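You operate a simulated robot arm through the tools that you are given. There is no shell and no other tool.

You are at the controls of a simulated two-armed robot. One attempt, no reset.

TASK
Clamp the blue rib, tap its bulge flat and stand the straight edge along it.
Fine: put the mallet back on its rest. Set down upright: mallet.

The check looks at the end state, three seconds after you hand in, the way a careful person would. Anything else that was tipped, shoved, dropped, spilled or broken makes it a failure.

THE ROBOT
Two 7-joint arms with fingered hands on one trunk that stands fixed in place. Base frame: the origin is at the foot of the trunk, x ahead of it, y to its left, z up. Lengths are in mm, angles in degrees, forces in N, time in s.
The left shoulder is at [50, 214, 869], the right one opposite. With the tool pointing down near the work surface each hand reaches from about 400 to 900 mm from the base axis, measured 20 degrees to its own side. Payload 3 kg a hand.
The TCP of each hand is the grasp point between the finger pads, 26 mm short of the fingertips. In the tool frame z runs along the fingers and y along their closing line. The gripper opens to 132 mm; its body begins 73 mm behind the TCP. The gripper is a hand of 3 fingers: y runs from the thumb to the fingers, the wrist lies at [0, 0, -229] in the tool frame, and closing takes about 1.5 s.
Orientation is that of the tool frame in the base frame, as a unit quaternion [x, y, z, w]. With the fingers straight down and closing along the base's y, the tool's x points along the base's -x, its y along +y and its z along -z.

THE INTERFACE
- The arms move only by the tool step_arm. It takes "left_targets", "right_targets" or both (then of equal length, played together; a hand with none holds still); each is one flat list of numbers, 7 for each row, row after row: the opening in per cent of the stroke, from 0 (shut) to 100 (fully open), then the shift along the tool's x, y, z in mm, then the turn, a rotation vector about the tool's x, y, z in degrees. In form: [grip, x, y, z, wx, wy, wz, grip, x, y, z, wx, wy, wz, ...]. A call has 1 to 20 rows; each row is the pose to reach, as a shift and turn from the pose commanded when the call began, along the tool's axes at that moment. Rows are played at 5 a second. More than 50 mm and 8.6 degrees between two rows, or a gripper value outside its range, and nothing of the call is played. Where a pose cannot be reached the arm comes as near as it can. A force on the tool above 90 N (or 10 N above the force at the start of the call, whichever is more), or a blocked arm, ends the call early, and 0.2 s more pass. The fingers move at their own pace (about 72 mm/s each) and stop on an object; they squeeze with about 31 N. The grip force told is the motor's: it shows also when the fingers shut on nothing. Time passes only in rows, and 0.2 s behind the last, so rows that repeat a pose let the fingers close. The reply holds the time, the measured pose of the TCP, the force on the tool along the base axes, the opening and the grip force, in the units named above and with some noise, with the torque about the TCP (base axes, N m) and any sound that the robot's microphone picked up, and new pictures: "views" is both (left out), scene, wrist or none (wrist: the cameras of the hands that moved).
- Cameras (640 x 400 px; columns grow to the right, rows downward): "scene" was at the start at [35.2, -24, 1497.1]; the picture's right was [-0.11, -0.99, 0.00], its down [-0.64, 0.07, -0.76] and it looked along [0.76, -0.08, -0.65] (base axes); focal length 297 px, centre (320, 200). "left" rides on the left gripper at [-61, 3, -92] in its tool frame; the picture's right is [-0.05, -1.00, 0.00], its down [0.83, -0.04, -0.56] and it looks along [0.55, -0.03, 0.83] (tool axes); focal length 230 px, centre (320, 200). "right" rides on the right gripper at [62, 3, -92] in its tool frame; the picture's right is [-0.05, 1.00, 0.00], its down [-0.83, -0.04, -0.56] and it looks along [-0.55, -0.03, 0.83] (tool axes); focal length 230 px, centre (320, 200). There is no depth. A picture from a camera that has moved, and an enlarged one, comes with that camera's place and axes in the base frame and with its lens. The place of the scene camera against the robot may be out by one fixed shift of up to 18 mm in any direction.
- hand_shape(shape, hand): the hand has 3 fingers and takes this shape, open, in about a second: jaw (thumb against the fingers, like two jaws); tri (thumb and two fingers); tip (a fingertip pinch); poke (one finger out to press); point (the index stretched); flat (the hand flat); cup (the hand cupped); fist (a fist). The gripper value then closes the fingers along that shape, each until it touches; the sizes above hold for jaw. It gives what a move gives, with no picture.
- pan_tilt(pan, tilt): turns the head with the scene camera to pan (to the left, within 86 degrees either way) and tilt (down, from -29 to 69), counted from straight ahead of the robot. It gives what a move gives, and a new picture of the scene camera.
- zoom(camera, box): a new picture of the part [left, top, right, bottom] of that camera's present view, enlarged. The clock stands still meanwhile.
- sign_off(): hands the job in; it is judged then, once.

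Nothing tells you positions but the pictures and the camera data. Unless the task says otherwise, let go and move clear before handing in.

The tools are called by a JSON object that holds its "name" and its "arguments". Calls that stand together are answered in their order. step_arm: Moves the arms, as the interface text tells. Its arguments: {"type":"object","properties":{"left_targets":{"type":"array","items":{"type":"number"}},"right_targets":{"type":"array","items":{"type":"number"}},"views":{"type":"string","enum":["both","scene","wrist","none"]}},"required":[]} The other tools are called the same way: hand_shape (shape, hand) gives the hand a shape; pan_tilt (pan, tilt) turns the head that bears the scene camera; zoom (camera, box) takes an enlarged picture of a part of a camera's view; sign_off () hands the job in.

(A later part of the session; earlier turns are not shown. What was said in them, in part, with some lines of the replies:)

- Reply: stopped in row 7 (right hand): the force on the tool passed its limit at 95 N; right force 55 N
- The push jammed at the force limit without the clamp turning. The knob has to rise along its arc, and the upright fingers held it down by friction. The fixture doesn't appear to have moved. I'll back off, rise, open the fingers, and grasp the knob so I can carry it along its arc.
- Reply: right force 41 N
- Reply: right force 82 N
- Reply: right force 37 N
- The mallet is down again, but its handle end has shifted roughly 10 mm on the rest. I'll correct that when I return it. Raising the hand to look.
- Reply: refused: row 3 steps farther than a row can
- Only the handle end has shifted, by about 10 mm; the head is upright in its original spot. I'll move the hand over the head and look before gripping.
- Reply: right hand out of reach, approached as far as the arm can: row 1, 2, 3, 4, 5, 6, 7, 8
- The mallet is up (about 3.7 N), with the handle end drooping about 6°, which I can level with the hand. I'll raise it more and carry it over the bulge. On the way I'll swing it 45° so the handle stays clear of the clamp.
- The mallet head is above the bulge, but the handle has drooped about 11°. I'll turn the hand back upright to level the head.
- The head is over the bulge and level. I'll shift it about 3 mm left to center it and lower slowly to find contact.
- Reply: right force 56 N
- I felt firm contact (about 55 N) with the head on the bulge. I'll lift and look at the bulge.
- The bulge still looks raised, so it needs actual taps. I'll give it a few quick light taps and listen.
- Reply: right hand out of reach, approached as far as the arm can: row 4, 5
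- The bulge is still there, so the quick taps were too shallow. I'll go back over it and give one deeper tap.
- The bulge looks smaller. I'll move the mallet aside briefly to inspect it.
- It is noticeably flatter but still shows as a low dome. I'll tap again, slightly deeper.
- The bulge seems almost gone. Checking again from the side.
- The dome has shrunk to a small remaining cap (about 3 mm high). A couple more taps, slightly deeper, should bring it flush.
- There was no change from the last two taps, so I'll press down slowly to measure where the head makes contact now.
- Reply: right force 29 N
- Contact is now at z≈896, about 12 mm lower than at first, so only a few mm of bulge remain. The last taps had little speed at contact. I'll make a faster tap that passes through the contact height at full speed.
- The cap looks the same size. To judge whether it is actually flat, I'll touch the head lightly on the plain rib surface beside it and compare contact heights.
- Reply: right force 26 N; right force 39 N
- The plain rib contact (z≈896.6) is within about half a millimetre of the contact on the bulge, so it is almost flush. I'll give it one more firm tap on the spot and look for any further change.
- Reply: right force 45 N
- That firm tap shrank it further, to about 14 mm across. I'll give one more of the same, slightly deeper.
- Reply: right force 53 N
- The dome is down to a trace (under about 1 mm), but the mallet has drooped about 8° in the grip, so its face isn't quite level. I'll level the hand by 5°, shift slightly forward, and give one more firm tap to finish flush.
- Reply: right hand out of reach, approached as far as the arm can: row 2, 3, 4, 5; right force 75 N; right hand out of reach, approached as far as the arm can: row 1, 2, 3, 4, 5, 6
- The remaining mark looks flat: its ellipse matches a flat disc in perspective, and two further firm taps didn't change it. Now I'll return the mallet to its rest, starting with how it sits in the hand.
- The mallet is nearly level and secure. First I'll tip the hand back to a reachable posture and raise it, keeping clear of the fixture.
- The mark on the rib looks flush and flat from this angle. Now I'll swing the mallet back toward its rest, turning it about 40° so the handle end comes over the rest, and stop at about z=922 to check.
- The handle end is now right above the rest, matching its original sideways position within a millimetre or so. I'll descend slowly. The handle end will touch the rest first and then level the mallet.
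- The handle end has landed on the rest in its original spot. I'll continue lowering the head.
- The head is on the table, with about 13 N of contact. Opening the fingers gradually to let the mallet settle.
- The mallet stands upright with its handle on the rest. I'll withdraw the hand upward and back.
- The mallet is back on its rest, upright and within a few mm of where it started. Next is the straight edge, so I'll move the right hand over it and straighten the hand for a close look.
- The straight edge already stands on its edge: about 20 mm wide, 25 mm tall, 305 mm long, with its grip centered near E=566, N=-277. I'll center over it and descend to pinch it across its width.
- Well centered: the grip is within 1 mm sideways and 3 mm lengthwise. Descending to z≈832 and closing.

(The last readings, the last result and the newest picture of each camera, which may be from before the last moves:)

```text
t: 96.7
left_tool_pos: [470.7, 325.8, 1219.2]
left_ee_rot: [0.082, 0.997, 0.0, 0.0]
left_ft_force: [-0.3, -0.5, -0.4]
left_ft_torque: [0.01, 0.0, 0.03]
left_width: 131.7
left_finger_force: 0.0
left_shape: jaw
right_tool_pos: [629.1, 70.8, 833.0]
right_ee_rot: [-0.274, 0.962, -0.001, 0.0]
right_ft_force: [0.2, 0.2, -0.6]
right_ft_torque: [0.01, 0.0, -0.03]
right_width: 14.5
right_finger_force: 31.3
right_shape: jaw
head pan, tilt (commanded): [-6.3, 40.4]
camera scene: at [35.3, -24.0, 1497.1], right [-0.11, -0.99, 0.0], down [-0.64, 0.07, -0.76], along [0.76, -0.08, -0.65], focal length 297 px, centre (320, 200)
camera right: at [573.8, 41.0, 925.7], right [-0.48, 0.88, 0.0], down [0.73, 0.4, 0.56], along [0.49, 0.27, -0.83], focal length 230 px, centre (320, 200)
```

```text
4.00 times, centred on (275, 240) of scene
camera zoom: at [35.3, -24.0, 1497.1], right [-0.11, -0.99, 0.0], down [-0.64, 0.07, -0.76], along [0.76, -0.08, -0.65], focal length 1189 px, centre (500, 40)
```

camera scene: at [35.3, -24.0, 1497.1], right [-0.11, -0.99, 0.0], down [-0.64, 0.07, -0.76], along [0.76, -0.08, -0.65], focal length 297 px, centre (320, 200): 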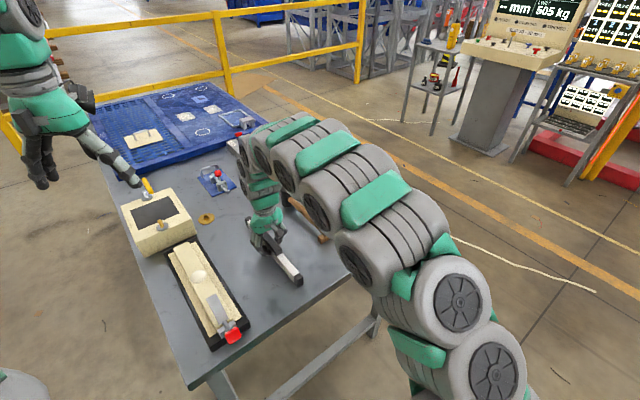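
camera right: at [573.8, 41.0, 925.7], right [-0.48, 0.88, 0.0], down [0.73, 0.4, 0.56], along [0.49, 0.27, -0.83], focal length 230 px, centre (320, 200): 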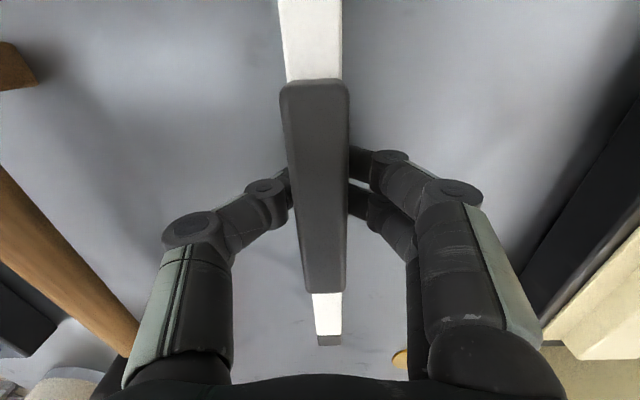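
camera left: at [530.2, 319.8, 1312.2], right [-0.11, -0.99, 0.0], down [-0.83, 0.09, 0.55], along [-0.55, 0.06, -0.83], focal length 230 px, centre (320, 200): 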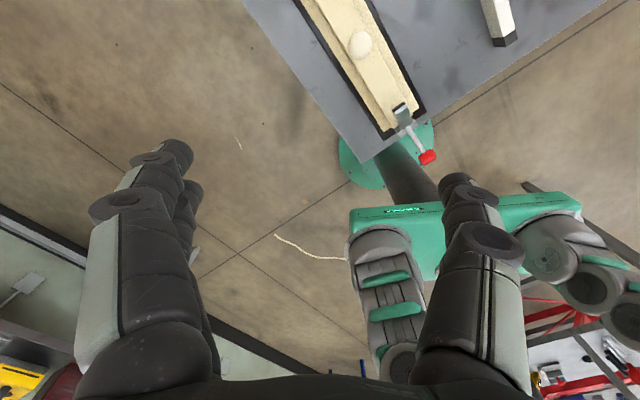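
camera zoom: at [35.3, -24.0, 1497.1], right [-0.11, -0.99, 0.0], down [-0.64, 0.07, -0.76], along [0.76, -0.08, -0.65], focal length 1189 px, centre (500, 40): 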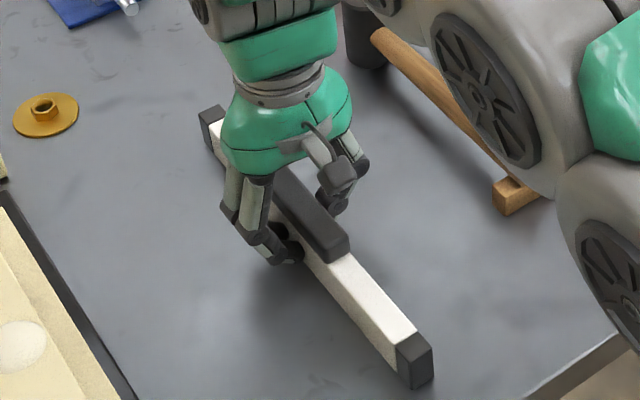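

The straight edge is gripped and upright. Lifting it 40 mm to check the hold.

{"name": "step_arm", "arguments": {"right_targets": [0, 0, 0, -10, 0, 0, 0, 0, 0, 0, -20, 0, 0, 0, 0, 0, 0, -30, 0, 0, 0, 0, 0, 0, -40, 0, 0, 0, 0, 0, 0, -40, 0, 0, 0], "views": "both"}}

{"name": "zoom", "arguments": {"camera": "scene", "box": [230, 190, 320, 290]}}

```text
t: 97.8
left_tool_pos: [470.2, 325.7, 1219.9]
left_ee_rot: [0.081, 0.997, 0.0, 0.0]
left_ft_force: [-0.3, 0.2, 0.6]
left_ft_torque: [0.01, 0.0, -0.01]
left_width: 131.9
left_finger_force: 0.1
left_shape: jaw
right_tool_pos: [629.1, 70.9, 874.1]
right_ee_rot: [-0.274, 0.962, 0.0, 0.0]
right_ft_force: [0.3, 0.0, -4.6]
right_ft_torque: [-0.02, -0.01, 0.02]
right_width: 14.3
right_finger_force: 31.2
right_shape: jaw
head pan, tilt (commanded): [-6.3, 40.4]
camera scene: at [35.3, -24.0, 1497.1], right [-0.11, -0.99, 0.0], down [-0.64, 0.07, -0.76], along [0.76, -0.08, -0.65], focal length 297 px, centre (320, 200)
camera right: at [574.0, 41.3, 966.2], right [-0.48, 0.88, 0.0], down [0.73, 0.4, 0.56], along [0.49, 0.27, -0.83], focal length 230 px, centre (320, 200)
```

scene: 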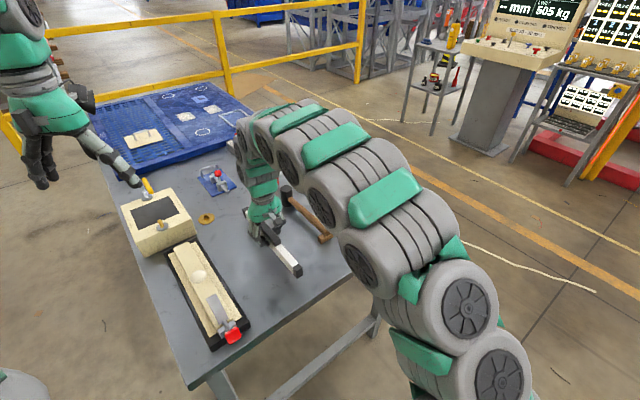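
right: 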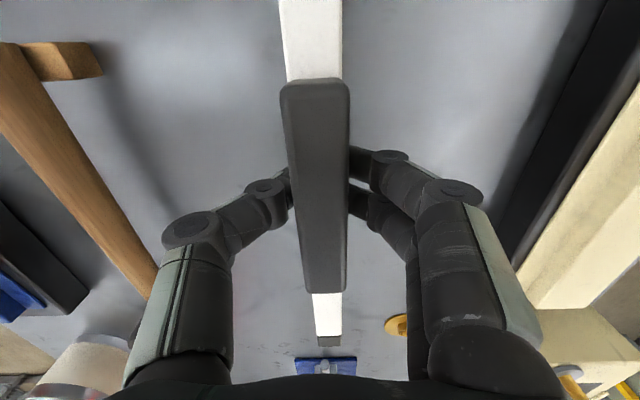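

```text
4.00 times, centred on (275, 240) of scene
camera zoom: at [35.3, -24.0, 1497.1], right [-0.11, -0.99, 0.0], down [-0.64, 0.07, -0.76], along [0.76, -0.08, -0.65], focal length 1189 px, centre (500, 40)
```

zoom: 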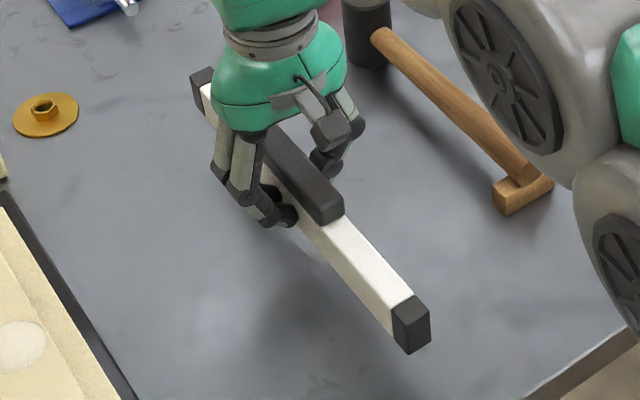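

It holds level at about 4 N. To reach the far part of the rib I'll need the hand tilted about 10°, so I'll set the straight edge back down, tilt the hand, and regrip so that it stays level when carried.

{"name": "step_arm", "arguments": {"right_targets": [0, 0, 0, 12, 0, 0, 0, 0, 0, 0, 24, 0, 0, 0, 0, 0, 0, 34, 0, 0, 0, 0, 0, 0, 39.5, 0, 0, 0, 0, 0, 0, 39.5, 0, 0, 0, 15, 0, 0, 39.5, 0, 0, 0, 25, 0, 0, 39.5, 0, 0, 0, 40, 0, 0, 39.5, 0, 0, 0, 75, 0, 0, 39.5, 0, 0, 0, 75, 0, 0, 39.5, 0, 0, 0], "views": "scene"}}

{"name": "zoom", "arguments": {"camera": "scene", "box": [230, 190, 320, 290]}}

```text
t: 100.0
left_tool_pos: [468.7, 326.6, 1219.7]
left_ee_rot: [0.081, 0.997, 0.0, 0.0]
left_ft_force: [-0.5, 0.0, -0.5]
left_ft_torque: [-0.02, 0.02, -0.01]
left_width: 131.9
left_finger_force: 0.0
left_shape: jaw
right_tool_pos: [629.5, 73.1, 834.3]
right_ee_rot: [-0.274, 0.962, -0.001, 0.0]
right_ft_force: [-0.5, -0.4, -0.7]
right_ft_torque: [0.0, 0.03, 0.0]
right_width: 98.8
right_finger_force: 0.1
right_shape: jaw
head pan, tilt (commanded): [-6.3, 40.4]
camera scene: at [35.2, -24.0, 1497.1], right [-0.11, -0.99, 0.0], down [-0.64, 0.07, -0.76], along [0.76, -0.08, -0.65], focal length 297 px, centre (320, 200)
```

scene: 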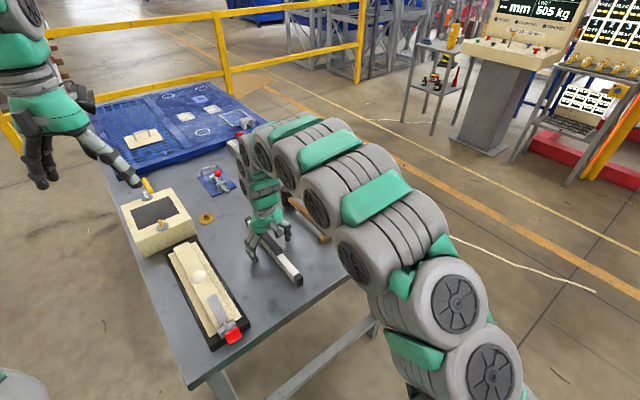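

```text
4.00 times, centred on (275, 240) of scene
camera zoom: at [35.2, -24.0, 1497.1], right [-0.11, -0.99, 0.0], down [-0.64, 0.07, -0.76], along [0.76, -0.08, -0.65], focal length 1189 px, centre (500, 40)
```

zoom: 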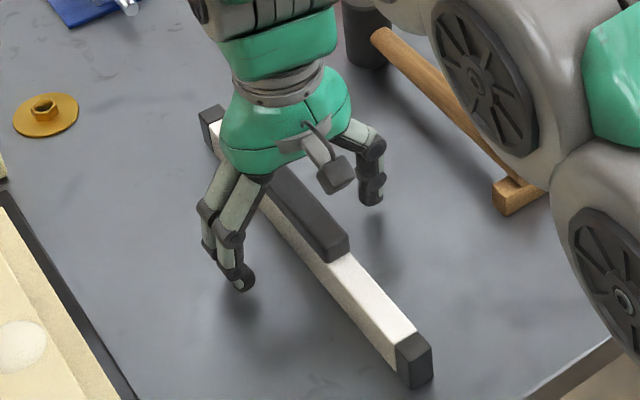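

{"name": "step_arm", "arguments": {"right_targets": [75, 3, 0, 0, 0, -4, 0, 75, 6, 0, 0, 0, -8, 0, 75, 7, 0, 0, 0, -10, 0, 75, 7, 0, 0, 0, -10, 0, 50, 7, 0, 0, 0, -10, 0, 35, 7, 0, 0, 0, -10, 0, 25, 7, 0, 0, 0, -10, 0, 15, 7, 0, 0, 0, -10, 0, 0, 7, 0, 0, 0, -10, 0, 0, 7, 0, 0, 0, -10, 0, 0, 7, 0, 0, 0, -10, 0], "views": "both"}}

{"name": "zoom", "arguments": {"camera": "scene", "box": [230, 190, 320, 290]}}

```text
t: 102.5
left_tool_pos: [469.6, 327.8, 1219.1]
left_ee_rot: [0.081, 0.997, 0.0, 0.001]
left_ft_force: [0.4, -0.8, -0.1]
left_ft_torque: [0.01, -0.01, 0.01]
left_width: 132.0
left_finger_force: 0.1
left_shape: jaw
right_tool_pos: [623.8, 68.3, 834.6]
right_ee_rot: [-0.273, 0.958, 0.023, 0.084]
right_ft_force: [-0.4, 0.8, 0.4]
right_ft_torque: [0.0, -0.01, 0.02]
right_width: 14.4
right_finger_force: 31.0
right_shape: jaw
head pan, tilt (commanded): [-6.3, 40.4]
camera scene: at [35.3, -24.0, 1497.1], right [-0.11, -0.99, 0.0], down [-0.64, 0.07, -0.76], along [0.76, -0.08, -0.65], focal length 297 px, centre (320, 200)
camera right: at [554.8, 29.8, 914.2], right [-0.48, 0.88, 0.01], down [0.64, 0.34, 0.69], along [0.6, 0.34, -0.72], focal length 230 px, centre (320, 200)
```

scene: 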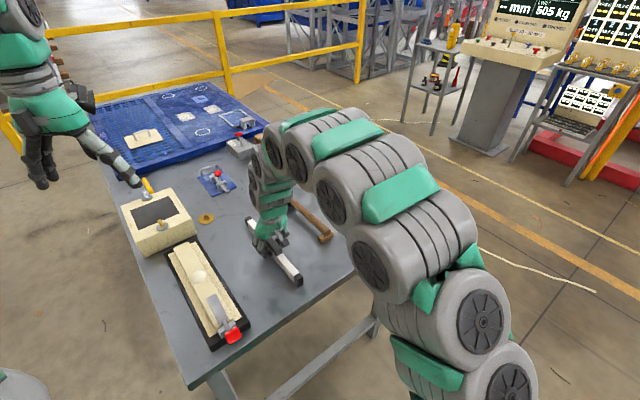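
right: 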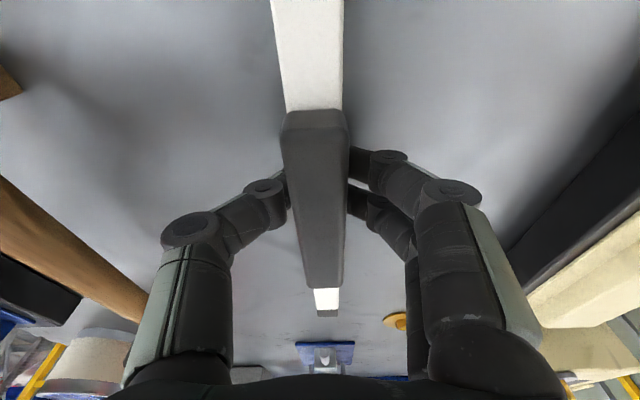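

```text
4.00 times, centred on (275, 240) of scene
camera zoom: at [35.3, -24.0, 1497.1], right [-0.11, -0.99, 0.0], down [-0.64, 0.07, -0.76], along [0.76, -0.08, -0.65], focal length 1189 px, centre (500, 40)
```

zoom: 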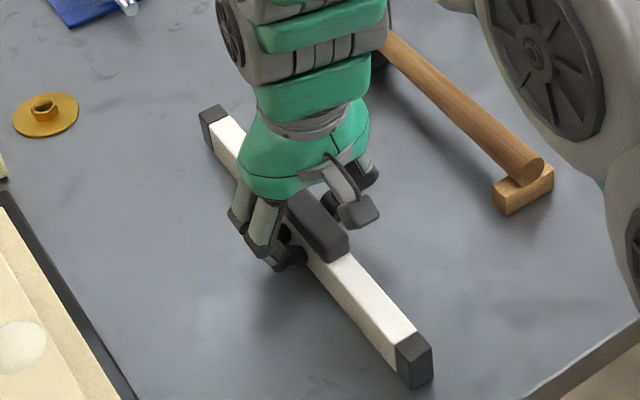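

It is regripped with the hand tilted 10° and the straight edge still flat. Now I'll lift it 100 mm, carry it across over the mallet to above the rib, and stop about 30 mm above the rib.

{"name": "step_arm", "arguments": {"right_targets": [0, -3.55, 0, -20.1, 0, 0, 0, 0, -7.1, 0, -40.2, 0, 0, 0, 0, -10.6, 0, -60.3, 0, 0, 0, 0, -14.2, 0, -80.4, 0, 0, 0, 0, -17.7, 0, -100.5, 0, 0, 0, 0, -23.4, -27.3, -99.5, 0, 0, 0, 0, -29, -54.6, -98.5, 0, 0, 0, 0, -34.7, -82, -97.5, 0, 0, 0, 0, -40.3, -109.3, -96.5, 0, 0, 0, 0, -46, -136.6, -95.5, 0, 0, 0, 0, -51.7, -163.9, -94.5, 0, 0, 0, 0, -56.7, -191.2, -90.2, 0, 0, 0, 0, -61.8, -218.5, -85.9, 0, 0, 0, 0, -66.9, -245.9, -81.7, 0, 0, 0, 0, -72, -273.2, -77.4, 0, 0, 0, 0, -77.1, -300.5, -73.1, 0, 0, 0, 0, -82.1, -327.8, -68.8, 0, 0, 0, 0, -82.1, -327.8, -68.8, 0, 0, 0], "views": "both"}}

{"name": "zoom", "arguments": {"camera": "scene", "box": [290, 130, 430, 240]}}

{"name": "zoom", "arguments": {"camera": "right", "box": [200, 0, 440, 330]}}

```text
t: 106.2
left_tool_pos: [469.7, 326.2, 1220.3]
left_ee_rot: [0.081, 0.997, 0.0, 0.0]
left_ft_force: [1.1, -0.5, 1.0]
left_ft_torque: [0.01, -0.03, 0.0]
left_width: 132.0
left_finger_force: 0.0
left_shape: jaw
right_tool_pos: [855.3, -174.0, 917.5]
right_ee_rot: [-0.274, 0.958, 0.023, 0.084]
right_ft_force: [0.6, 0.2, -5.4]
right_ft_torque: [0.0, 0.01, -0.02]
right_width: 14.2
right_finger_force: 30.9
right_shape: jaw
head pan, tilt (commanded): [-6.3, 40.4]
camera scene: at [35.3, -24.0, 1497.1], right [-0.11, -0.99, 0.0], down [-0.64, 0.07, -0.76], along [0.76, -0.08, -0.65], focal length 297 px, centre (320, 200)
camera right: at [787.0, -212.4, 996.6], right [-0.48, 0.88, 0.01], down [0.64, 0.34, 0.69], along [0.6, 0.34, -0.72], focal length 230 px, centre (320, 200)
```

scene: 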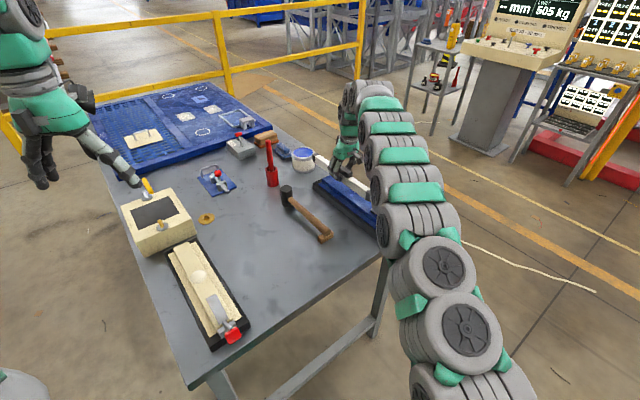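
right: 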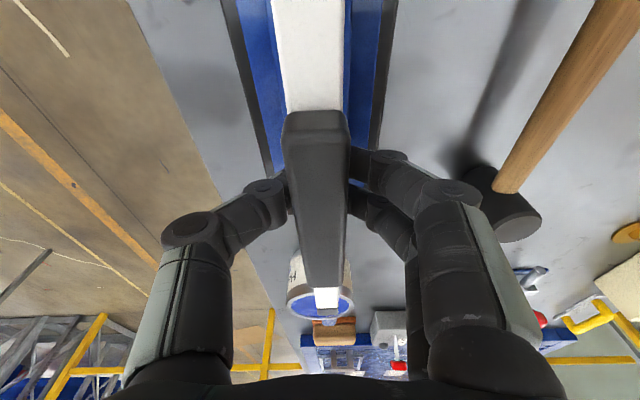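

```text
3.64 times, centred on (360, 185) of scene
camera zoom: at [35.3, -24.0, 1497.1], right [-0.11, -0.99, 0.0], down [-0.64, 0.07, -0.76], along [0.76, -0.08, -0.65], focal length 1081 px, centre (174, 254)
```

zoom: 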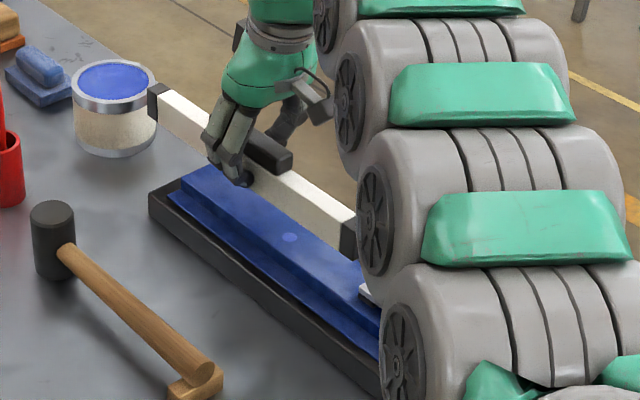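

```text
1.21 times, centred on (320, 165) of right
camera zoom: at [787.0, -212.4, 996.6], right [-0.48, 0.88, 0.01], down [0.64, 0.34, 0.69], along [0.6, 0.34, -0.72], focal length 279 px, centre (320, 242)
```

zoom: 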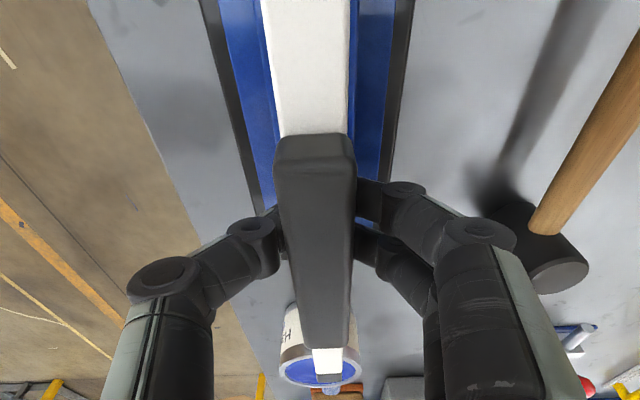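

The straight edge is level above the rib with room at both ends: about 17 mm to the clamp tip and 20 mm or more to the paint pot. I'll shift it 8 mm toward the clamp, center it, and lower to just above the rib.

{"name": "step_arm", "arguments": {"right_targets": [0, 4, -0.5, 3, 0, 0, 0, 0, 8, -1.5, 6, 0, 0, 0, 0, 9.5, -1.5, 12, 0, 0, 0, 0, 11, -1.5, 18, 0, 0, 0, 0, 12.2, -1.5, 23.2, 0, 0, 0, 0, 12.2, -1.5, 23.2, 0, 0, 0], "views": "both"}}

{"name": "zoom", "arguments": {"camera": "scene", "box": [310, 150, 410, 230]}}

{"name": "zoom", "arguments": {"camera": "right", "box": [220, 0, 420, 160]}}

```text
t: 107.7
left_tool_pos: [470.1, 326.9, 1218.5]
left_ee_rot: [0.081, 0.997, -0.001, 0.0]
left_ft_force: [0.4, -0.3, 0.3]
left_ft_torque: [0.0, -0.03, 0.01]
left_width: 132.2
left_finger_force: 0.0
left_shape: jaw
right_tool_pos: [848.7, -180.0, 890.9]
right_ee_rot: [-0.273, 0.958, 0.023, 0.084]
right_ft_force: [-0.7, -0.4, -5.5]
right_ft_torque: [-0.02, -0.02, -0.02]
right_width: 14.7
right_finger_force: 30.5
right_shape: jaw
head pan, tilt (commanded): [-6.3, 40.4]
camera scene: at [35.3, -24.0, 1497.1], right [-0.11, -0.99, 0.0], down [-0.64, 0.07, -0.76], along [0.76, -0.08, -0.65], focal length 297 px, centre (320, 200)
camera right: at [780.5, -218.1, 971.5], right [-0.48, 0.88, 0.01], down [0.63, 0.34, 0.69], along [0.6, 0.34, -0.72], focal length 230 px, centre (320, 200)
```

scene: 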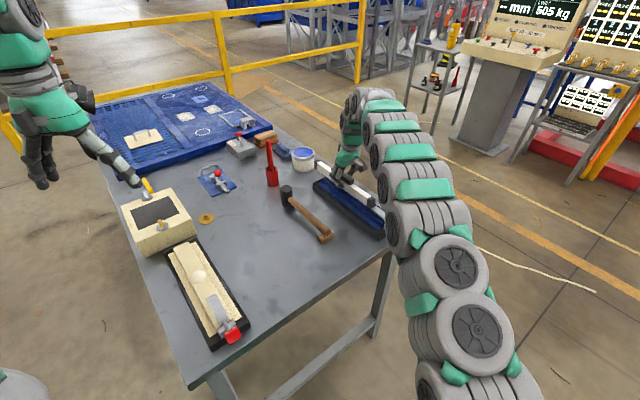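
right: 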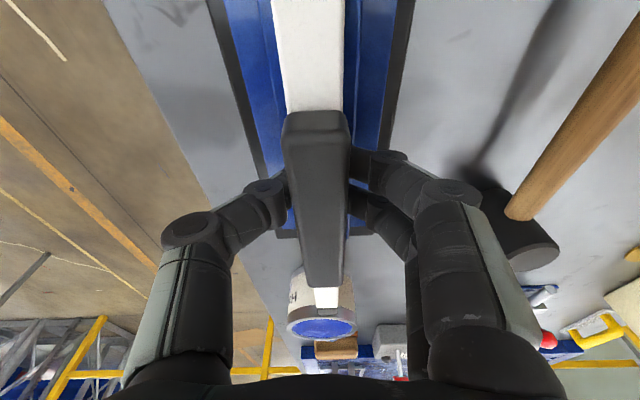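

```text
5.00 times, centred on (360, 190) of scene
camera zoom: at [35.3, -24.0, 1497.1], right [-0.11, -0.99, 0.0], down [-0.64, 0.07, -0.76], along [0.76, -0.08, -0.65], focal length 1486 px, centre (120, 250)
```

zoom: 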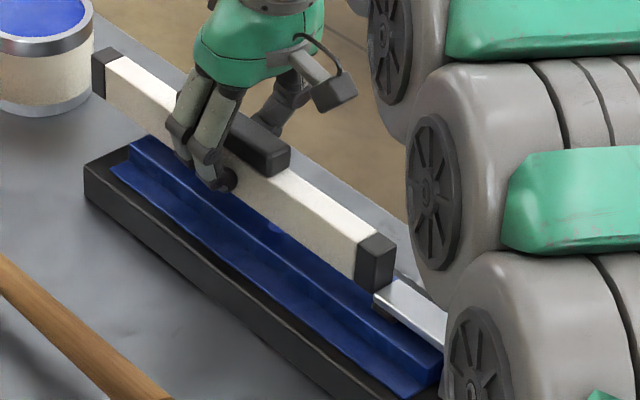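

```text
2.50 times, centred on (320, 80) of right
camera zoom: at [780.5, -218.1, 971.5], right [-0.48, 0.88, 0.01], down [0.63, 0.34, 0.69], along [0.6, 0.34, -0.72], focal length 575 px, centre (320, 500)
```

zoom: 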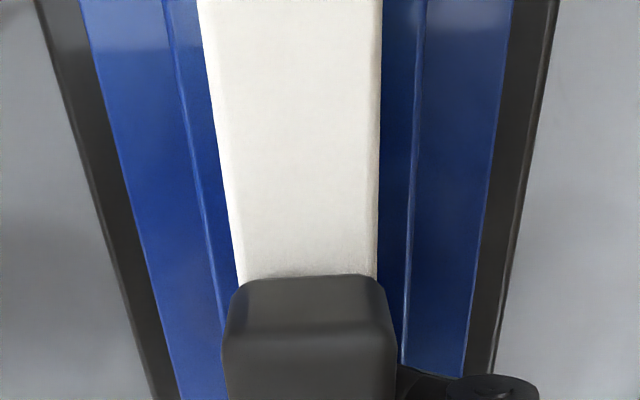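

{"name": "zoom", "arguments": {"camera": "scene", "box": [355, 185, 395, 215]}}

{"name": "zoom", "arguments": {"camera": "scene", "box": [290, 145, 330, 175]}}

```text
13.33 times, centred on (375, 200) of scene
camera zoom: at [35.3, -24.0, 1497.1], right [-0.11, -0.99, 0.0], down [-0.64, 0.07, -0.76], along [0.76, -0.08, -0.65], focal length 3962 px, centre (-413, 200)
```

zoom: 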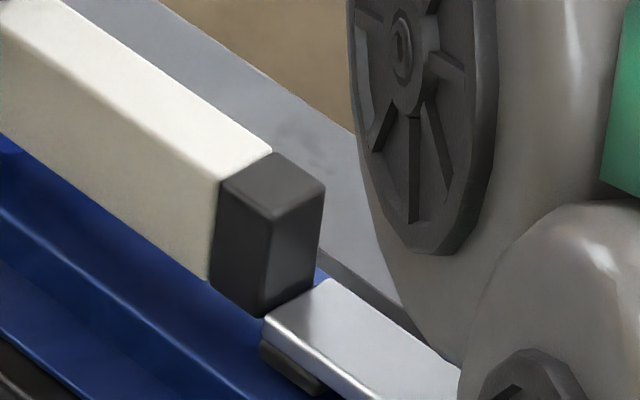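

```text
13.33 times, centred on (310, 160) of scene
camera zoom: at [35.3, -24.0, 1497.1], right [-0.11, -0.99, 0.0], down [-0.64, 0.07, -0.76], along [0.76, -0.08, -0.65], focal length 3962 px, centre (453, 733)
```

zoom: 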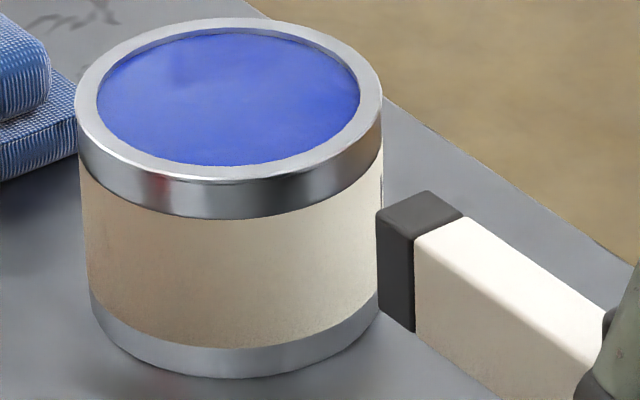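

The gap to the clamp tip is only about 4 mm, so I'll move 4 mm forward, then lower in small steps until contact.

{"name": "step_arm", "arguments": {"right_targets": [0, -2, 0, 0.4, 0, 0, 0, 0, -3.9, 0, 0.7, 0, 0, 0, 0, -3.4, 0, 3.5, 0, 0, 0, 0, -3.4, 0, 3.5, 0, 0, 0], "views": "none"}}

{"name": "step_arm", "arguments": {"right_targets": [0, 0.25, 0, 1.5, 0, 0, 0, 0, 0.25, 0, 1.5, 0, 0, 0], "views": "none"}}

{"name": "step_arm", "arguments": {"right_targets": [0, 0.25, 0, 1.5, 0, 0, 0, 0, 0.25, 0, 1.5, 0, 0, 0], "views": "scene"}}

{"name": "zoom", "arguments": {"camera": "scene", "box": [310, 150, 410, 230]}}

```text
t: 108.7
left_tool_pos: [469.2, 327.8, 1219.6]
left_ee_rot: [0.081, 0.997, 0.0, 0.0]
left_ft_force: [-0.1, 0.3, 0.0]
left_ft_torque: [0.03, 0.0, 0.01]
left_width: 131.9
left_finger_force: 0.1
left_shape: jaw
right_tool_pos: [852.0, -178.6, 889.4]
right_ee_rot: [-0.272, 0.958, 0.023, 0.084]
right_ft_force: [0.0, -0.4, -5.0]
right_ft_torque: [0.01, 0.03, 0.01]
right_width: 14.6
right_finger_force: 31.4
right_shape: jaw
head pan, tilt (commanded): [-6.3, 40.4]
```

```text
t: 109.2
left_tool_pos: [470.1, 326.8, 1220.6]
left_ee_rot: [0.082, 0.997, 0.0, -0.001]
left_ft_force: [-0.2, 0.0, 0.2]
left_ft_torque: [-0.01, -0.01, 0.01]
left_width: 132.0
left_finger_force: 0.0
left_shape: jaw
right_tool_pos: [852.3, -178.5, 886.7]
right_ee_rot: [-0.273, 0.958, 0.023, 0.085]
right_ft_force: [0.0, 0.2, -4.8]
right_ft_torque: [-0.03, 0.01, 0.0]
right_width: 14.5
right_finger_force: 31.6
right_shape: jaw
head pan, tilt (commanded): [-6.3, 40.4]
```

```text
t: 109.8
left_tool_pos: [470.3, 326.7, 1219.1]
left_ee_rot: [0.081, 0.997, 0.0, 0.001]
left_ft_force: [0.3, -0.3, -0.6]
left_ft_torque: [0.01, 0.0, -0.03]
left_width: 131.8
left_finger_force: 0.0
left_shape: jaw
right_tool_pos: [851.7, -177.2, 887.0]
right_ee_rot: [-0.273, 0.958, 0.023, 0.084]
right_ft_force: [1.1, -0.2, -4.7]
right_ft_torque: [0.01, 0.02, 0.01]
right_width: 14.6
right_finger_force: 31.4
right_shape: jaw
head pan, tilt (commanded): [-6.3, 40.4]
camera scene: at [35.3, -24.0, 1497.1], right [-0.11, -0.99, 0.0], down [-0.64, 0.07, -0.76], along [0.76, -0.08, -0.65], focal length 297 px, centre (320, 200)
```

scene: 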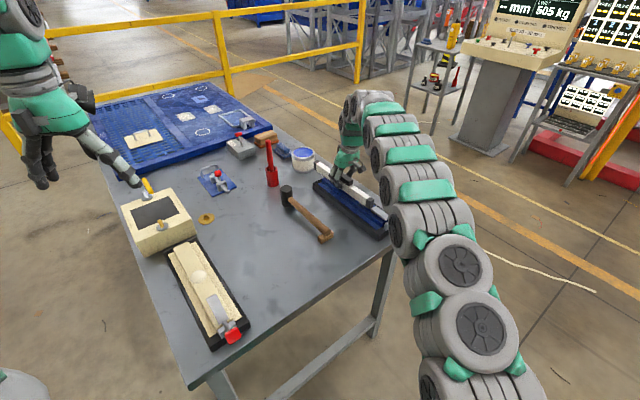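

```text
5.00 times, centred on (360, 190) of scene
camera zoom: at [35.3, -24.0, 1497.1], right [-0.11, -0.99, 0.0], down [-0.64, 0.07, -0.76], along [0.76, -0.08, -0.65], focal length 1486 px, centre (120, 250)
```

zoom: 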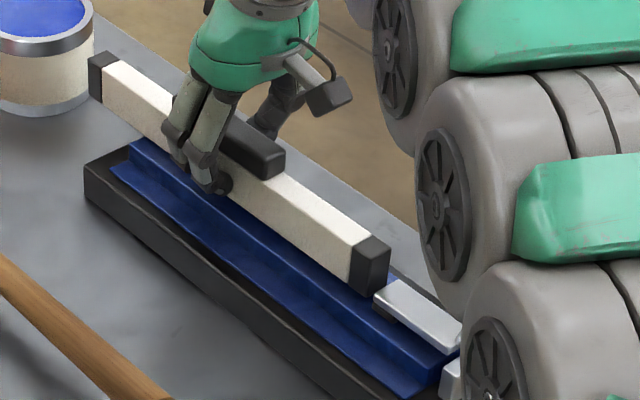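

{"name": "step_arm", "arguments": {"right_targets": [0, 0.35, 0, 2, 0, 0, 0, 0, 0.35, 0, 2, 0, 0, 0], "views": "none"}}

{"name": "step_arm", "arguments": {"right_targets": [0, 0.25, 0, 1.5, 0, 0, 0, 0, 0.25, 0, 1.5, 0, 0, 0], "views": "none"}}

{"name": "step_arm", "arguments": {"right_targets": [0, 0.25, 0, 1.5, 0, 0, 0, 0, 0.25, 0, 1.5, 0, 0, 0], "views": "none"}}

```text
t: 110.5
left_tool_pos: [469.5, 326.2, 1220.2]
left_ee_rot: [0.082, 0.997, 0.0, -0.001]
left_ft_force: [-0.7, 0.9, 0.2]
left_ft_torque: [0.02, 0.02, 0.01]
left_width: 131.7
left_finger_force: 0.0
left_shape: jaw
right_tool_pos: [851.7, -176.7, 883.8]
right_ee_rot: [-0.273, 0.958, 0.023, 0.085]
right_ft_force: [-0.3, 0.0, -5.3]
right_ft_torque: [-0.02, 0.05, -0.01]
right_width: 14.7
right_finger_force: 30.9
right_shape: jaw
head pan, tilt (commanded): [-6.3, 40.4]
```

```text
t: 111.0
left_tool_pos: [470.4, 326.3, 1219.5]
left_ee_rot: [0.081, 0.997, 0.001, 0.001]
left_ft_force: [0.0, 0.1, 0.4]
left_ft_torque: [0.0, -0.01, 0.03]
left_width: 131.9
left_finger_force: 0.0
left_shape: jaw
right_tool_pos: [851.8, -177.9, 881.9]
right_ee_rot: [-0.273, 0.958, 0.023, 0.086]
right_ft_force: [0.8, -0.3, -3.0]
right_ft_torque: [-0.02, -0.03, 0.02]
right_width: 14.5
right_finger_force: 30.9
right_shape: jaw
head pan, tilt (commanded): [-6.3, 40.4]
```

```text
t: 111.7
left_tool_pos: [470.5, 328.5, 1219.4]
left_ee_rot: [0.081, 0.997, 0.0, -0.001]
left_ft_force: [0.5, -0.7, -0.8]
left_ft_torque: [0.0, 0.01, -0.01]
left_width: 131.9
left_finger_force: 0.1
left_shape: jaw
right_tool_pos: [852.5, -176.7, 881.4]
right_ee_rot: [-0.273, 0.958, 0.023, 0.085]
right_ft_force: [-2.2, -2.1, 9.8]
right_ft_torque: [-0.02, 0.01, 0.02]
right_width: 14.6
right_finger_force: 31.4
right_shape: jaw
head pan, tilt (commanded): [-6.3, 40.4]
```

The straight edge is resting on the rib, with flat contact and no torque. Checking the picture before letting go.

{"name": "zoom", "arguments": {"camera": "scene", "box": [310, 150, 410, 230]}}

{"name": "zoom", "arguments": {"camera": "scene", "box": [355, 185, 395, 215]}}

{"name": "zoom", "arguments": {"camera": "right", "box": [220, 0, 420, 160]}}

```text
5.00 times, centred on (360, 190) of scene
camera zoom: at [35.0, -24.0, 1497.1], right [-0.11, -0.99, 0.0], down [-0.64, 0.07, -0.76], along [0.76, -0.08, -0.65], focal length 1486 px, centre (120, 250)
```

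zoom: 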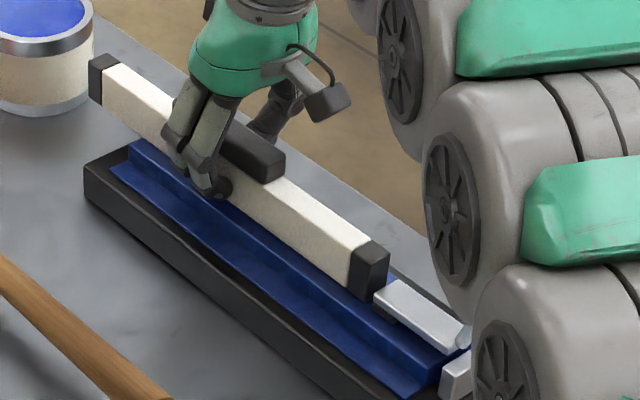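

```text
13.33 times, centred on (375, 200) of scene
camera zoom: at [35.0, -24.0, 1497.1], right [-0.11, -0.99, 0.0], down [-0.64, 0.07, -0.76], along [0.76, -0.08, -0.65], focal length 3962 px, centre (-413, 200)
```

zoom: 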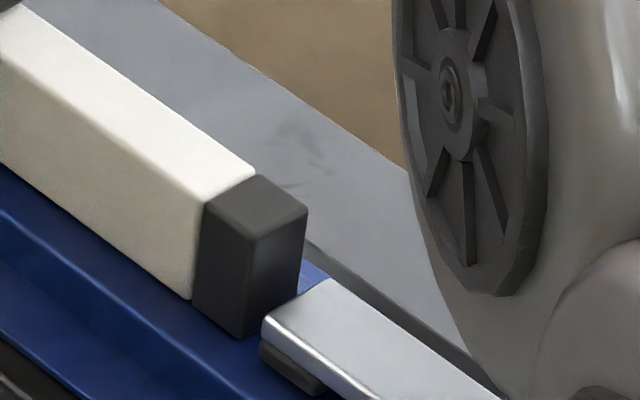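

```text
2.50 times, centred on (320, 80) of right
camera zoom: at [784.4, -215.9, 961.6], right [-0.48, 0.88, 0.01], down [0.63, 0.34, 0.69], along [0.6, 0.34, -0.72], focal length 575 px, centre (320, 500)
```

zoom: 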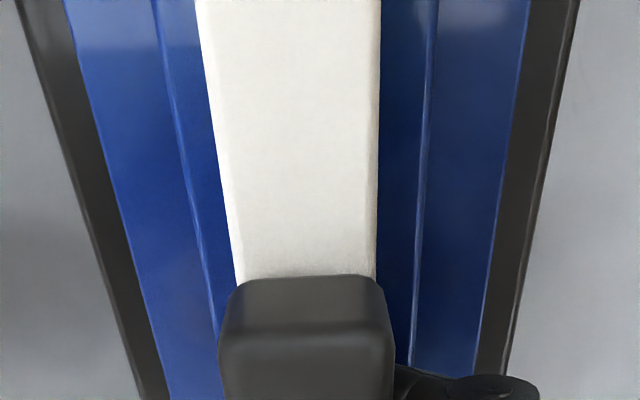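

Good: it's on the rib, centered, and clear of the clamp. Releasing gradually.

{"name": "step_arm", "arguments": {"right_targets": [12, 0, 0, 0, 0, 0, 0, 18, 0, 0, 0, 0, 0, 0, 26, 0, 0, 0, 0, 0, 0, 40, 0, 0, 0, 0, 0, 0, 60, 0, 0, 0, 0, 0, 0, 75, 0, 0, 0, 0, 0, 0, 75, 0, 0, 0, 0, 0, 0, 75, 0, 0, 0, 0, 0, 0], "views": "both"}}

{"name": "zoom", "arguments": {"camera": "scene", "box": [310, 150, 410, 230]}}

{"name": "zoom", "arguments": {"camera": "right", "box": [200, 0, 440, 330]}}

```text
t: 113.5
left_tool_pos: [470.2, 326.8, 1219.1]
left_ee_rot: [0.082, 0.997, -0.001, 0.0]
left_ft_force: [0.7, -0.1, -0.4]
left_ft_torque: [-0.03, 0.02, 0.0]
left_width: 132.0
left_finger_force: 0.1
left_shape: jaw
right_tool_pos: [852.7, -177.5, 880.6]
right_ee_rot: [-0.272, 0.958, 0.023, 0.085]
right_ft_force: [-0.3, 0.1, -0.5]
right_ft_torque: [0.02, -0.02, -0.03]
right_width: 98.6
right_finger_force: 0.0
right_shape: jaw
head pan, tilt (commanded): [-6.3, 40.4]
camera scene: at [35.2, -24.0, 1497.1], right [-0.11, -0.99, 0.0], down [-0.64, 0.07, -0.76], along [0.76, -0.08, -0.65], focal length 297 px, centre (320, 200)
camera right: at [784.2, -215.6, 960.8], right [-0.48, 0.88, 0.01], down [0.63, 0.34, 0.69], along [0.6, 0.34, -0.72], focal length 230 px, centre (320, 200)
```

scene: 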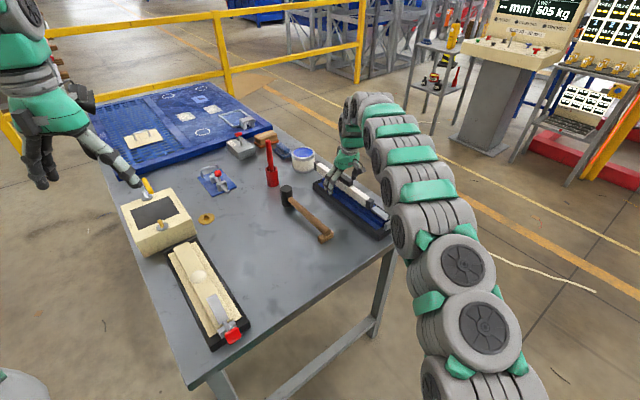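
right: 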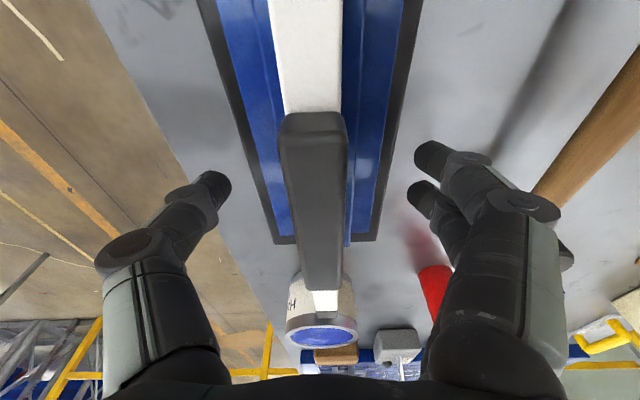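

```text
5.00 times, centred on (360, 190) of scene
camera zoom: at [35.2, -24.0, 1497.1], right [-0.11, -0.99, 0.0], down [-0.64, 0.07, -0.76], along [0.76, -0.08, -0.65], focal length 1486 px, centre (120, 250)
```

zoom: 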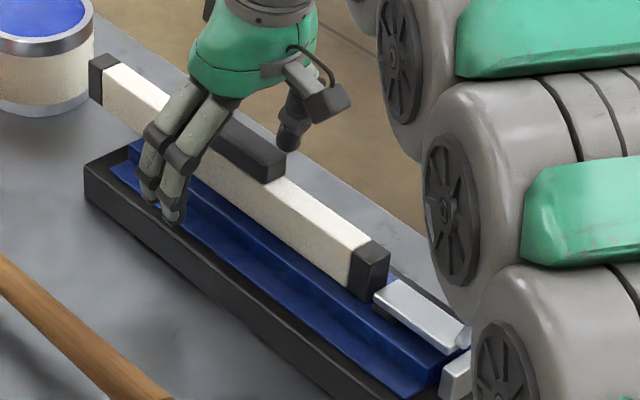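

```text
1.21 times, centred on (320, 165) of right
camera zoom: at [784.2, -215.6, 960.8], right [-0.48, 0.88, 0.01], down [0.63, 0.34, 0.69], along [0.6, 0.34, -0.72], focal length 279 px, centre (320, 242)
```

zoom: 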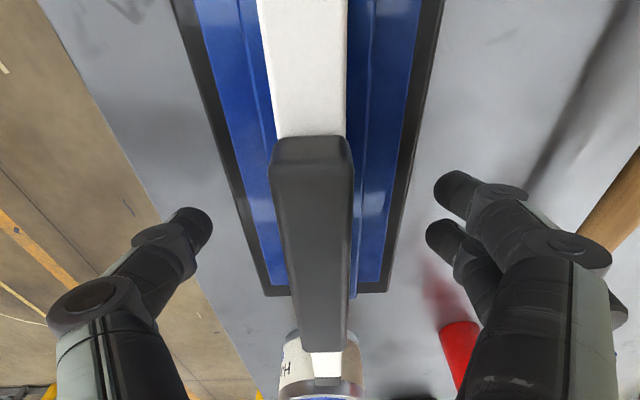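

The straight edge stands on its own along the rib. I'll withdraw the hand straight up and then back.

{"name": "step_arm", "arguments": {"right_targets": [75, -3.5, 0, -19.7, 0, 0, 0, 75, -2.9, 0, -45.2, 0, 0, 0, 75, 7.5, 0, -72.4, 0, 0, 0, 75, 27.8, 0, -101.4, 0, 0, 0, 75, 53, 0, -131.3, 0, 0, 0, 75, 77.3, 0, -166, 0, 0, 0, 75, 77.3, 0, -166, 0, 0, 0], "views": "both"}}

{"name": "zoom", "arguments": {"camera": "scene", "box": [290, 140, 420, 240]}}

{"name": "zoom", "arguments": {"camera": "right", "box": [200, 0, 440, 330]}}

```text
t: 115.0
left_tool_pos: [470.6, 327.6, 1218.2]
left_ee_rot: [0.081, 0.997, 0.0, 0.0]
left_ft_force: [-0.2, 0.8, -0.2]
left_ft_torque: [0.0, 0.0, -0.05]
left_width: 132.0
left_finger_force: 0.1
left_shape: jaw
right_tool_pos: [761.4, -234.1, 1031.1]
right_ee_rot: [-0.273, 0.958, 0.023, 0.084]
right_ft_force: [0.4, 1.0, 0.4]
right_ft_torque: [-0.04, 0.01, 0.02]
right_width: 98.8
right_finger_force: 0.1
right_shape: jaw
head pan, tilt (commanded): [-6.3, 40.4]
camera scene: at [35.2, -24.0, 1497.1], right [-0.11, -0.99, 0.0], down [-0.64, 0.07, -0.76], along [0.76, -0.08, -0.65], focal length 297 px, centre (320, 200)
camera right: at [694.1, -271.3, 1110.6], right [-0.48, 0.88, 0.01], down [0.63, 0.34, 0.69], along [0.6, 0.34, -0.72], focal length 230 px, centre (320, 200)
```

scene: 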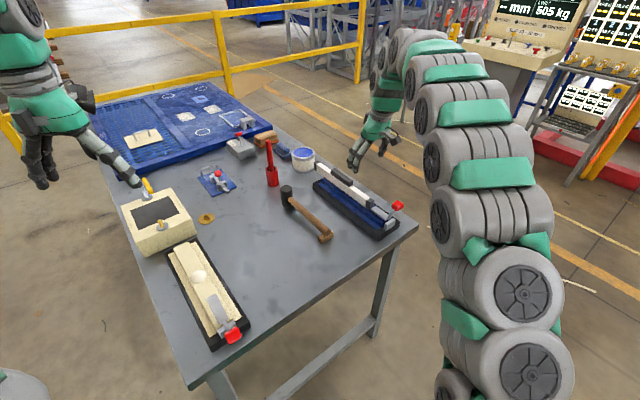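
right: 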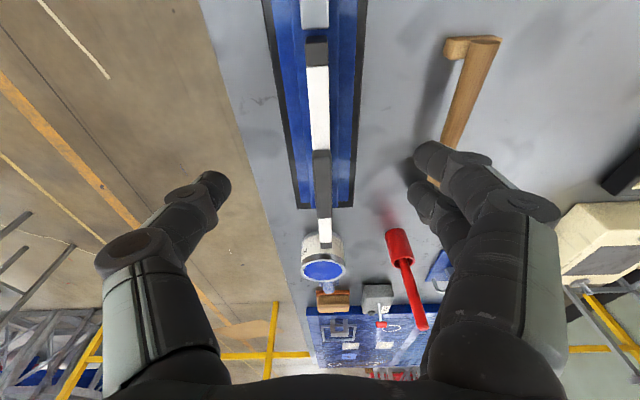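

```text
4.00 times, centred on (355, 190) of scene
camera zoom: at [35.2, -24.0, 1497.1], right [-0.11, -0.99, 0.0], down [-0.64, 0.07, -0.76], along [0.76, -0.08, -0.65], focal length 1189 px, centre (180, 240)
```

zoom: 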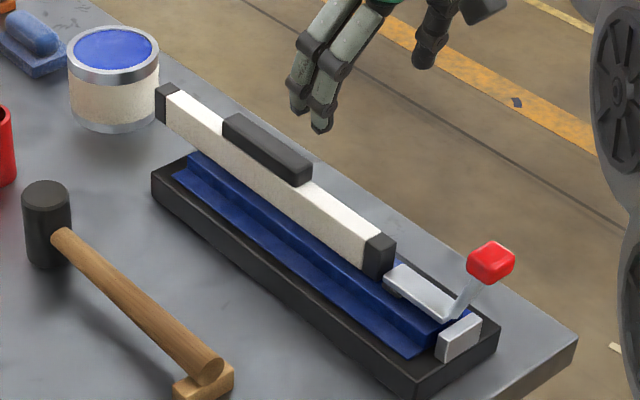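

```text
1.21 times, centred on (320, 165) of right
camera zoom: at [694.1, -271.3, 1110.6], right [-0.48, 0.88, 0.01], down [0.63, 0.34, 0.69], along [0.6, 0.34, -0.72], focal length 279 px, centre (320, 242)
```

zoom: 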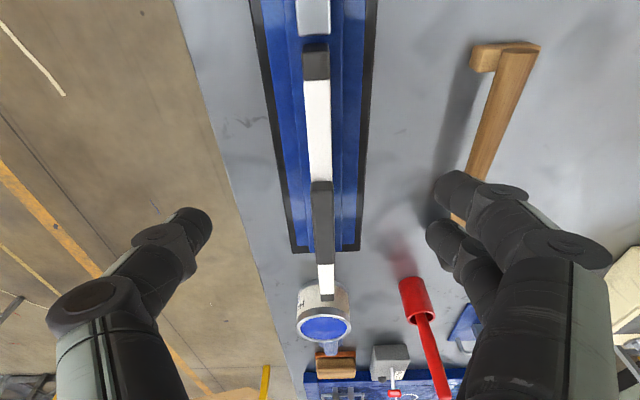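

The straight edge stands along the rib, the clamp is closed, and the mallet is on its rest. I'll move the right hand well clear and do a final inspection.

{"name": "step_arm", "arguments": {"right_targets": [100, 20, 0, -40, 0, 0, 0, 100, 50, 0, -75, 0, 0, 0, 100, 90, 0, -100, 0, 0, 0, 100, 130, 0, -124, 0, 0, 0, 100, 130, 0, -124, 0, 4, 0, 100, 130, 0, -124, 0, 8, 0, 100, 130, 0, -124, 0, 10, 0, 100, 130, 0, -124, 0, 10, 0], "views": "both"}}

{"name": "zoom", "arguments": {"camera": "scene", "box": [290, 140, 420, 240]}}

{"name": "zoom", "arguments": {"camera": "scene", "box": [260, 170, 350, 250]}}

{"name": "zoom", "arguments": {"camera": "right", "box": [220, 100, 440, 300]}}

```text
t: 116.8
left_tool_pos: [469.1, 326.2, 1220.7]
left_ee_rot: [0.081, 0.997, 0.0, 0.0]
left_ft_force: [0.1, -0.2, -0.1]
left_ft_torque: [0.0, 0.0, 0.01]
left_width: 131.9
left_finger_force: 0.0
left_shape: jaw
right_tool_pos: [635.1, -310.6, 1130.0]
right_ee_rot: [-0.275, 0.962, -0.001, 0.001]
right_ft_force: [0.2, -0.3, 0.1]
right_ft_torque: [0.03, 0.01, 0.03]
right_width: 132.1
right_finger_force: 0.1
right_shape: jaw
head pan, tilt (commanded): [-6.3, 40.4]
camera scene: at [35.2, -24.0, 1497.1], right [-0.11, -0.99, 0.0], down [-0.64, 0.07, -0.76], along [0.76, -0.08, -0.65], focal length 297 px, centre (320, 200)
camera right: at [580.2, -341.6, 1222.5], right [-0.48, 0.88, 0.0], down [0.73, 0.4, 0.56], along [0.49, 0.27, -0.83], focal length 230 px, centre (320, 200)
```

scene: 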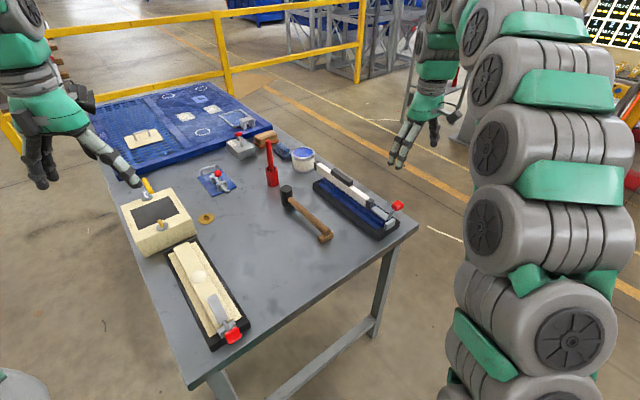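
right: 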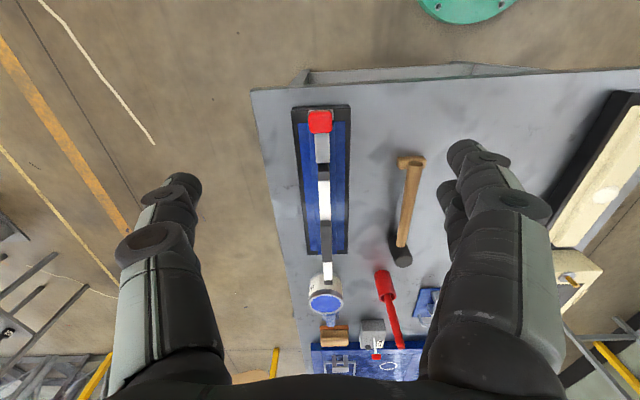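

```text
4.00 times, centred on (355, 190) of scene
camera zoom: at [35.2, -24.0, 1497.1], right [-0.11, -0.99, 0.0], down [-0.64, 0.07, -0.76], along [0.76, -0.08, -0.65], focal length 1189 px, centre (180, 240)
```

zoom: 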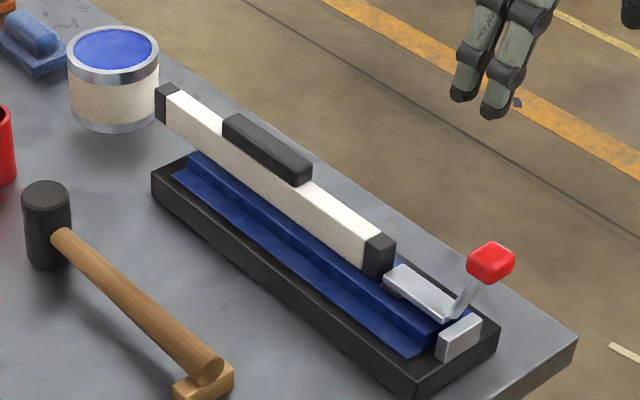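

```text
5.00 times, centred on (305, 210) of scene
camera zoom: at [35.2, -24.0, 1497.1], right [-0.11, -0.99, 0.0], down [-0.64, 0.07, -0.76], along [0.76, -0.08, -0.65], focal length 1486 px, centre (395, 150)
```

zoom: 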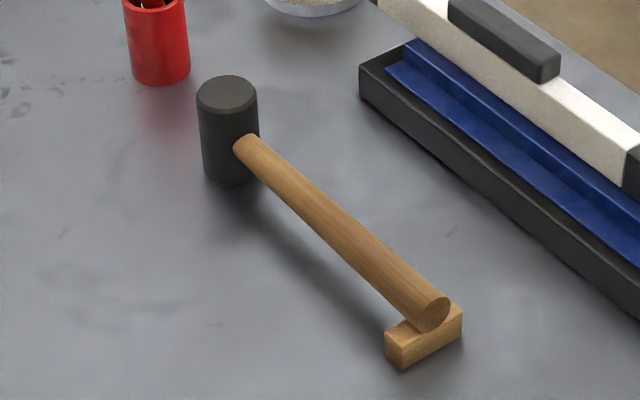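

```text
2.00 times, centred on (330, 200) of right
camera zoom: at [580.2, -341.6, 1222.5], right [-0.48, 0.88, 0.0], down [0.73, 0.4, 0.56], along [0.49, 0.27, -0.83], focal length 460 px, centre (300, 200)
```

zoom: 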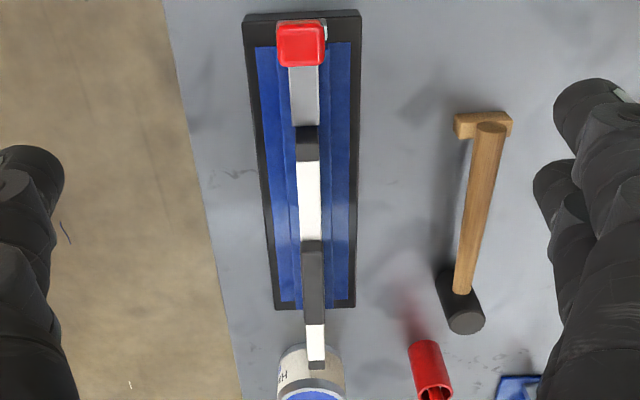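

{"name": "zoom", "arguments": {"camera": "scene", "box": [335, 170, 390, 210]}}

{"name": "zoom", "arguments": {"camera": "scene", "box": [140, 130, 300, 240]}}

```text
10.00 times, centred on (362, 190) of scene
camera zoom: at [35.2, -24.0, 1497.1], right [-0.11, -0.99, 0.0], down [-0.64, 0.07, -0.76], along [0.76, -0.08, -0.65], focal length 2972 px, centre (-105, 300)
```

zoom: 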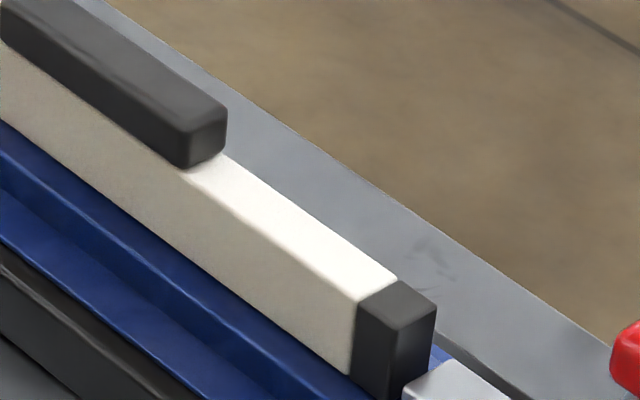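

```text
3.64 times, centred on (220, 185) of scene
camera zoom: at [35.2, -24.0, 1497.1], right [-0.11, -0.99, 0.0], down [-0.64, 0.07, -0.76], along [0.76, -0.08, -0.65], focal length 1081 px, centre (684, 254)
```

zoom: 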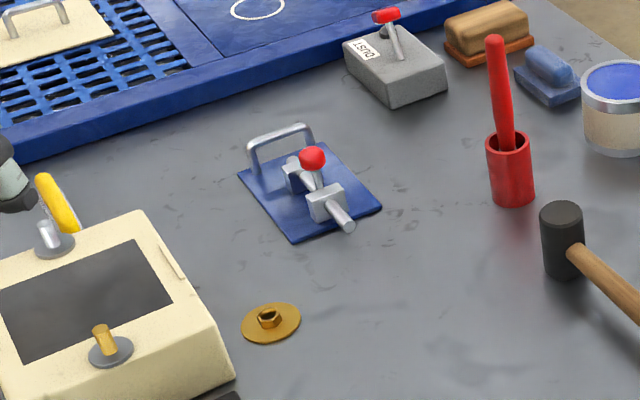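

Final state as I see it:
- **Clamp:** closed on the blue rib.
- **Bulge:** tapped flat.
- **Straight edge:** standing flush along the top of the rib, clear of the clamp and the paint pot.
- **Mallet:** upright with its handle on the rest.
- **Other items:** everything else is where it was, and both hands are clear.

Handing in.

{"name": "sign_off", "arguments": {}}

```text
The job is handed in.
```

I clamped the blue rib, tapped its bulge down, stood the straight edge along the rib, and put the mallet back on its rest. The job is handed in and I have not seen the verdict.

- **Clamp:** The arm lies flat on the rib and held by itself after I let go. My first attempt to push the handle jammed against the force limit, but the fixture did not appear to move.
- **Bulge:** It took several firm taps. A faint round mark about 14 mm across is still visible. I estimate it stands under 1 mm high, and the last two taps did not change it.
- **Straight edge:** It rests on its edge along the top of the rib, over the tapped spot. The clamp covers the near end, so the far end overhangs the rib by about 65 mm. By my estimate it clears the clamp by several mm and the paint pot by more than 30 mm.
- **Mallet:** It stands upright with its handle on the rest, about 4 mm from where it started.

Nothing else on the table appears to have moved, and both hands are clear.
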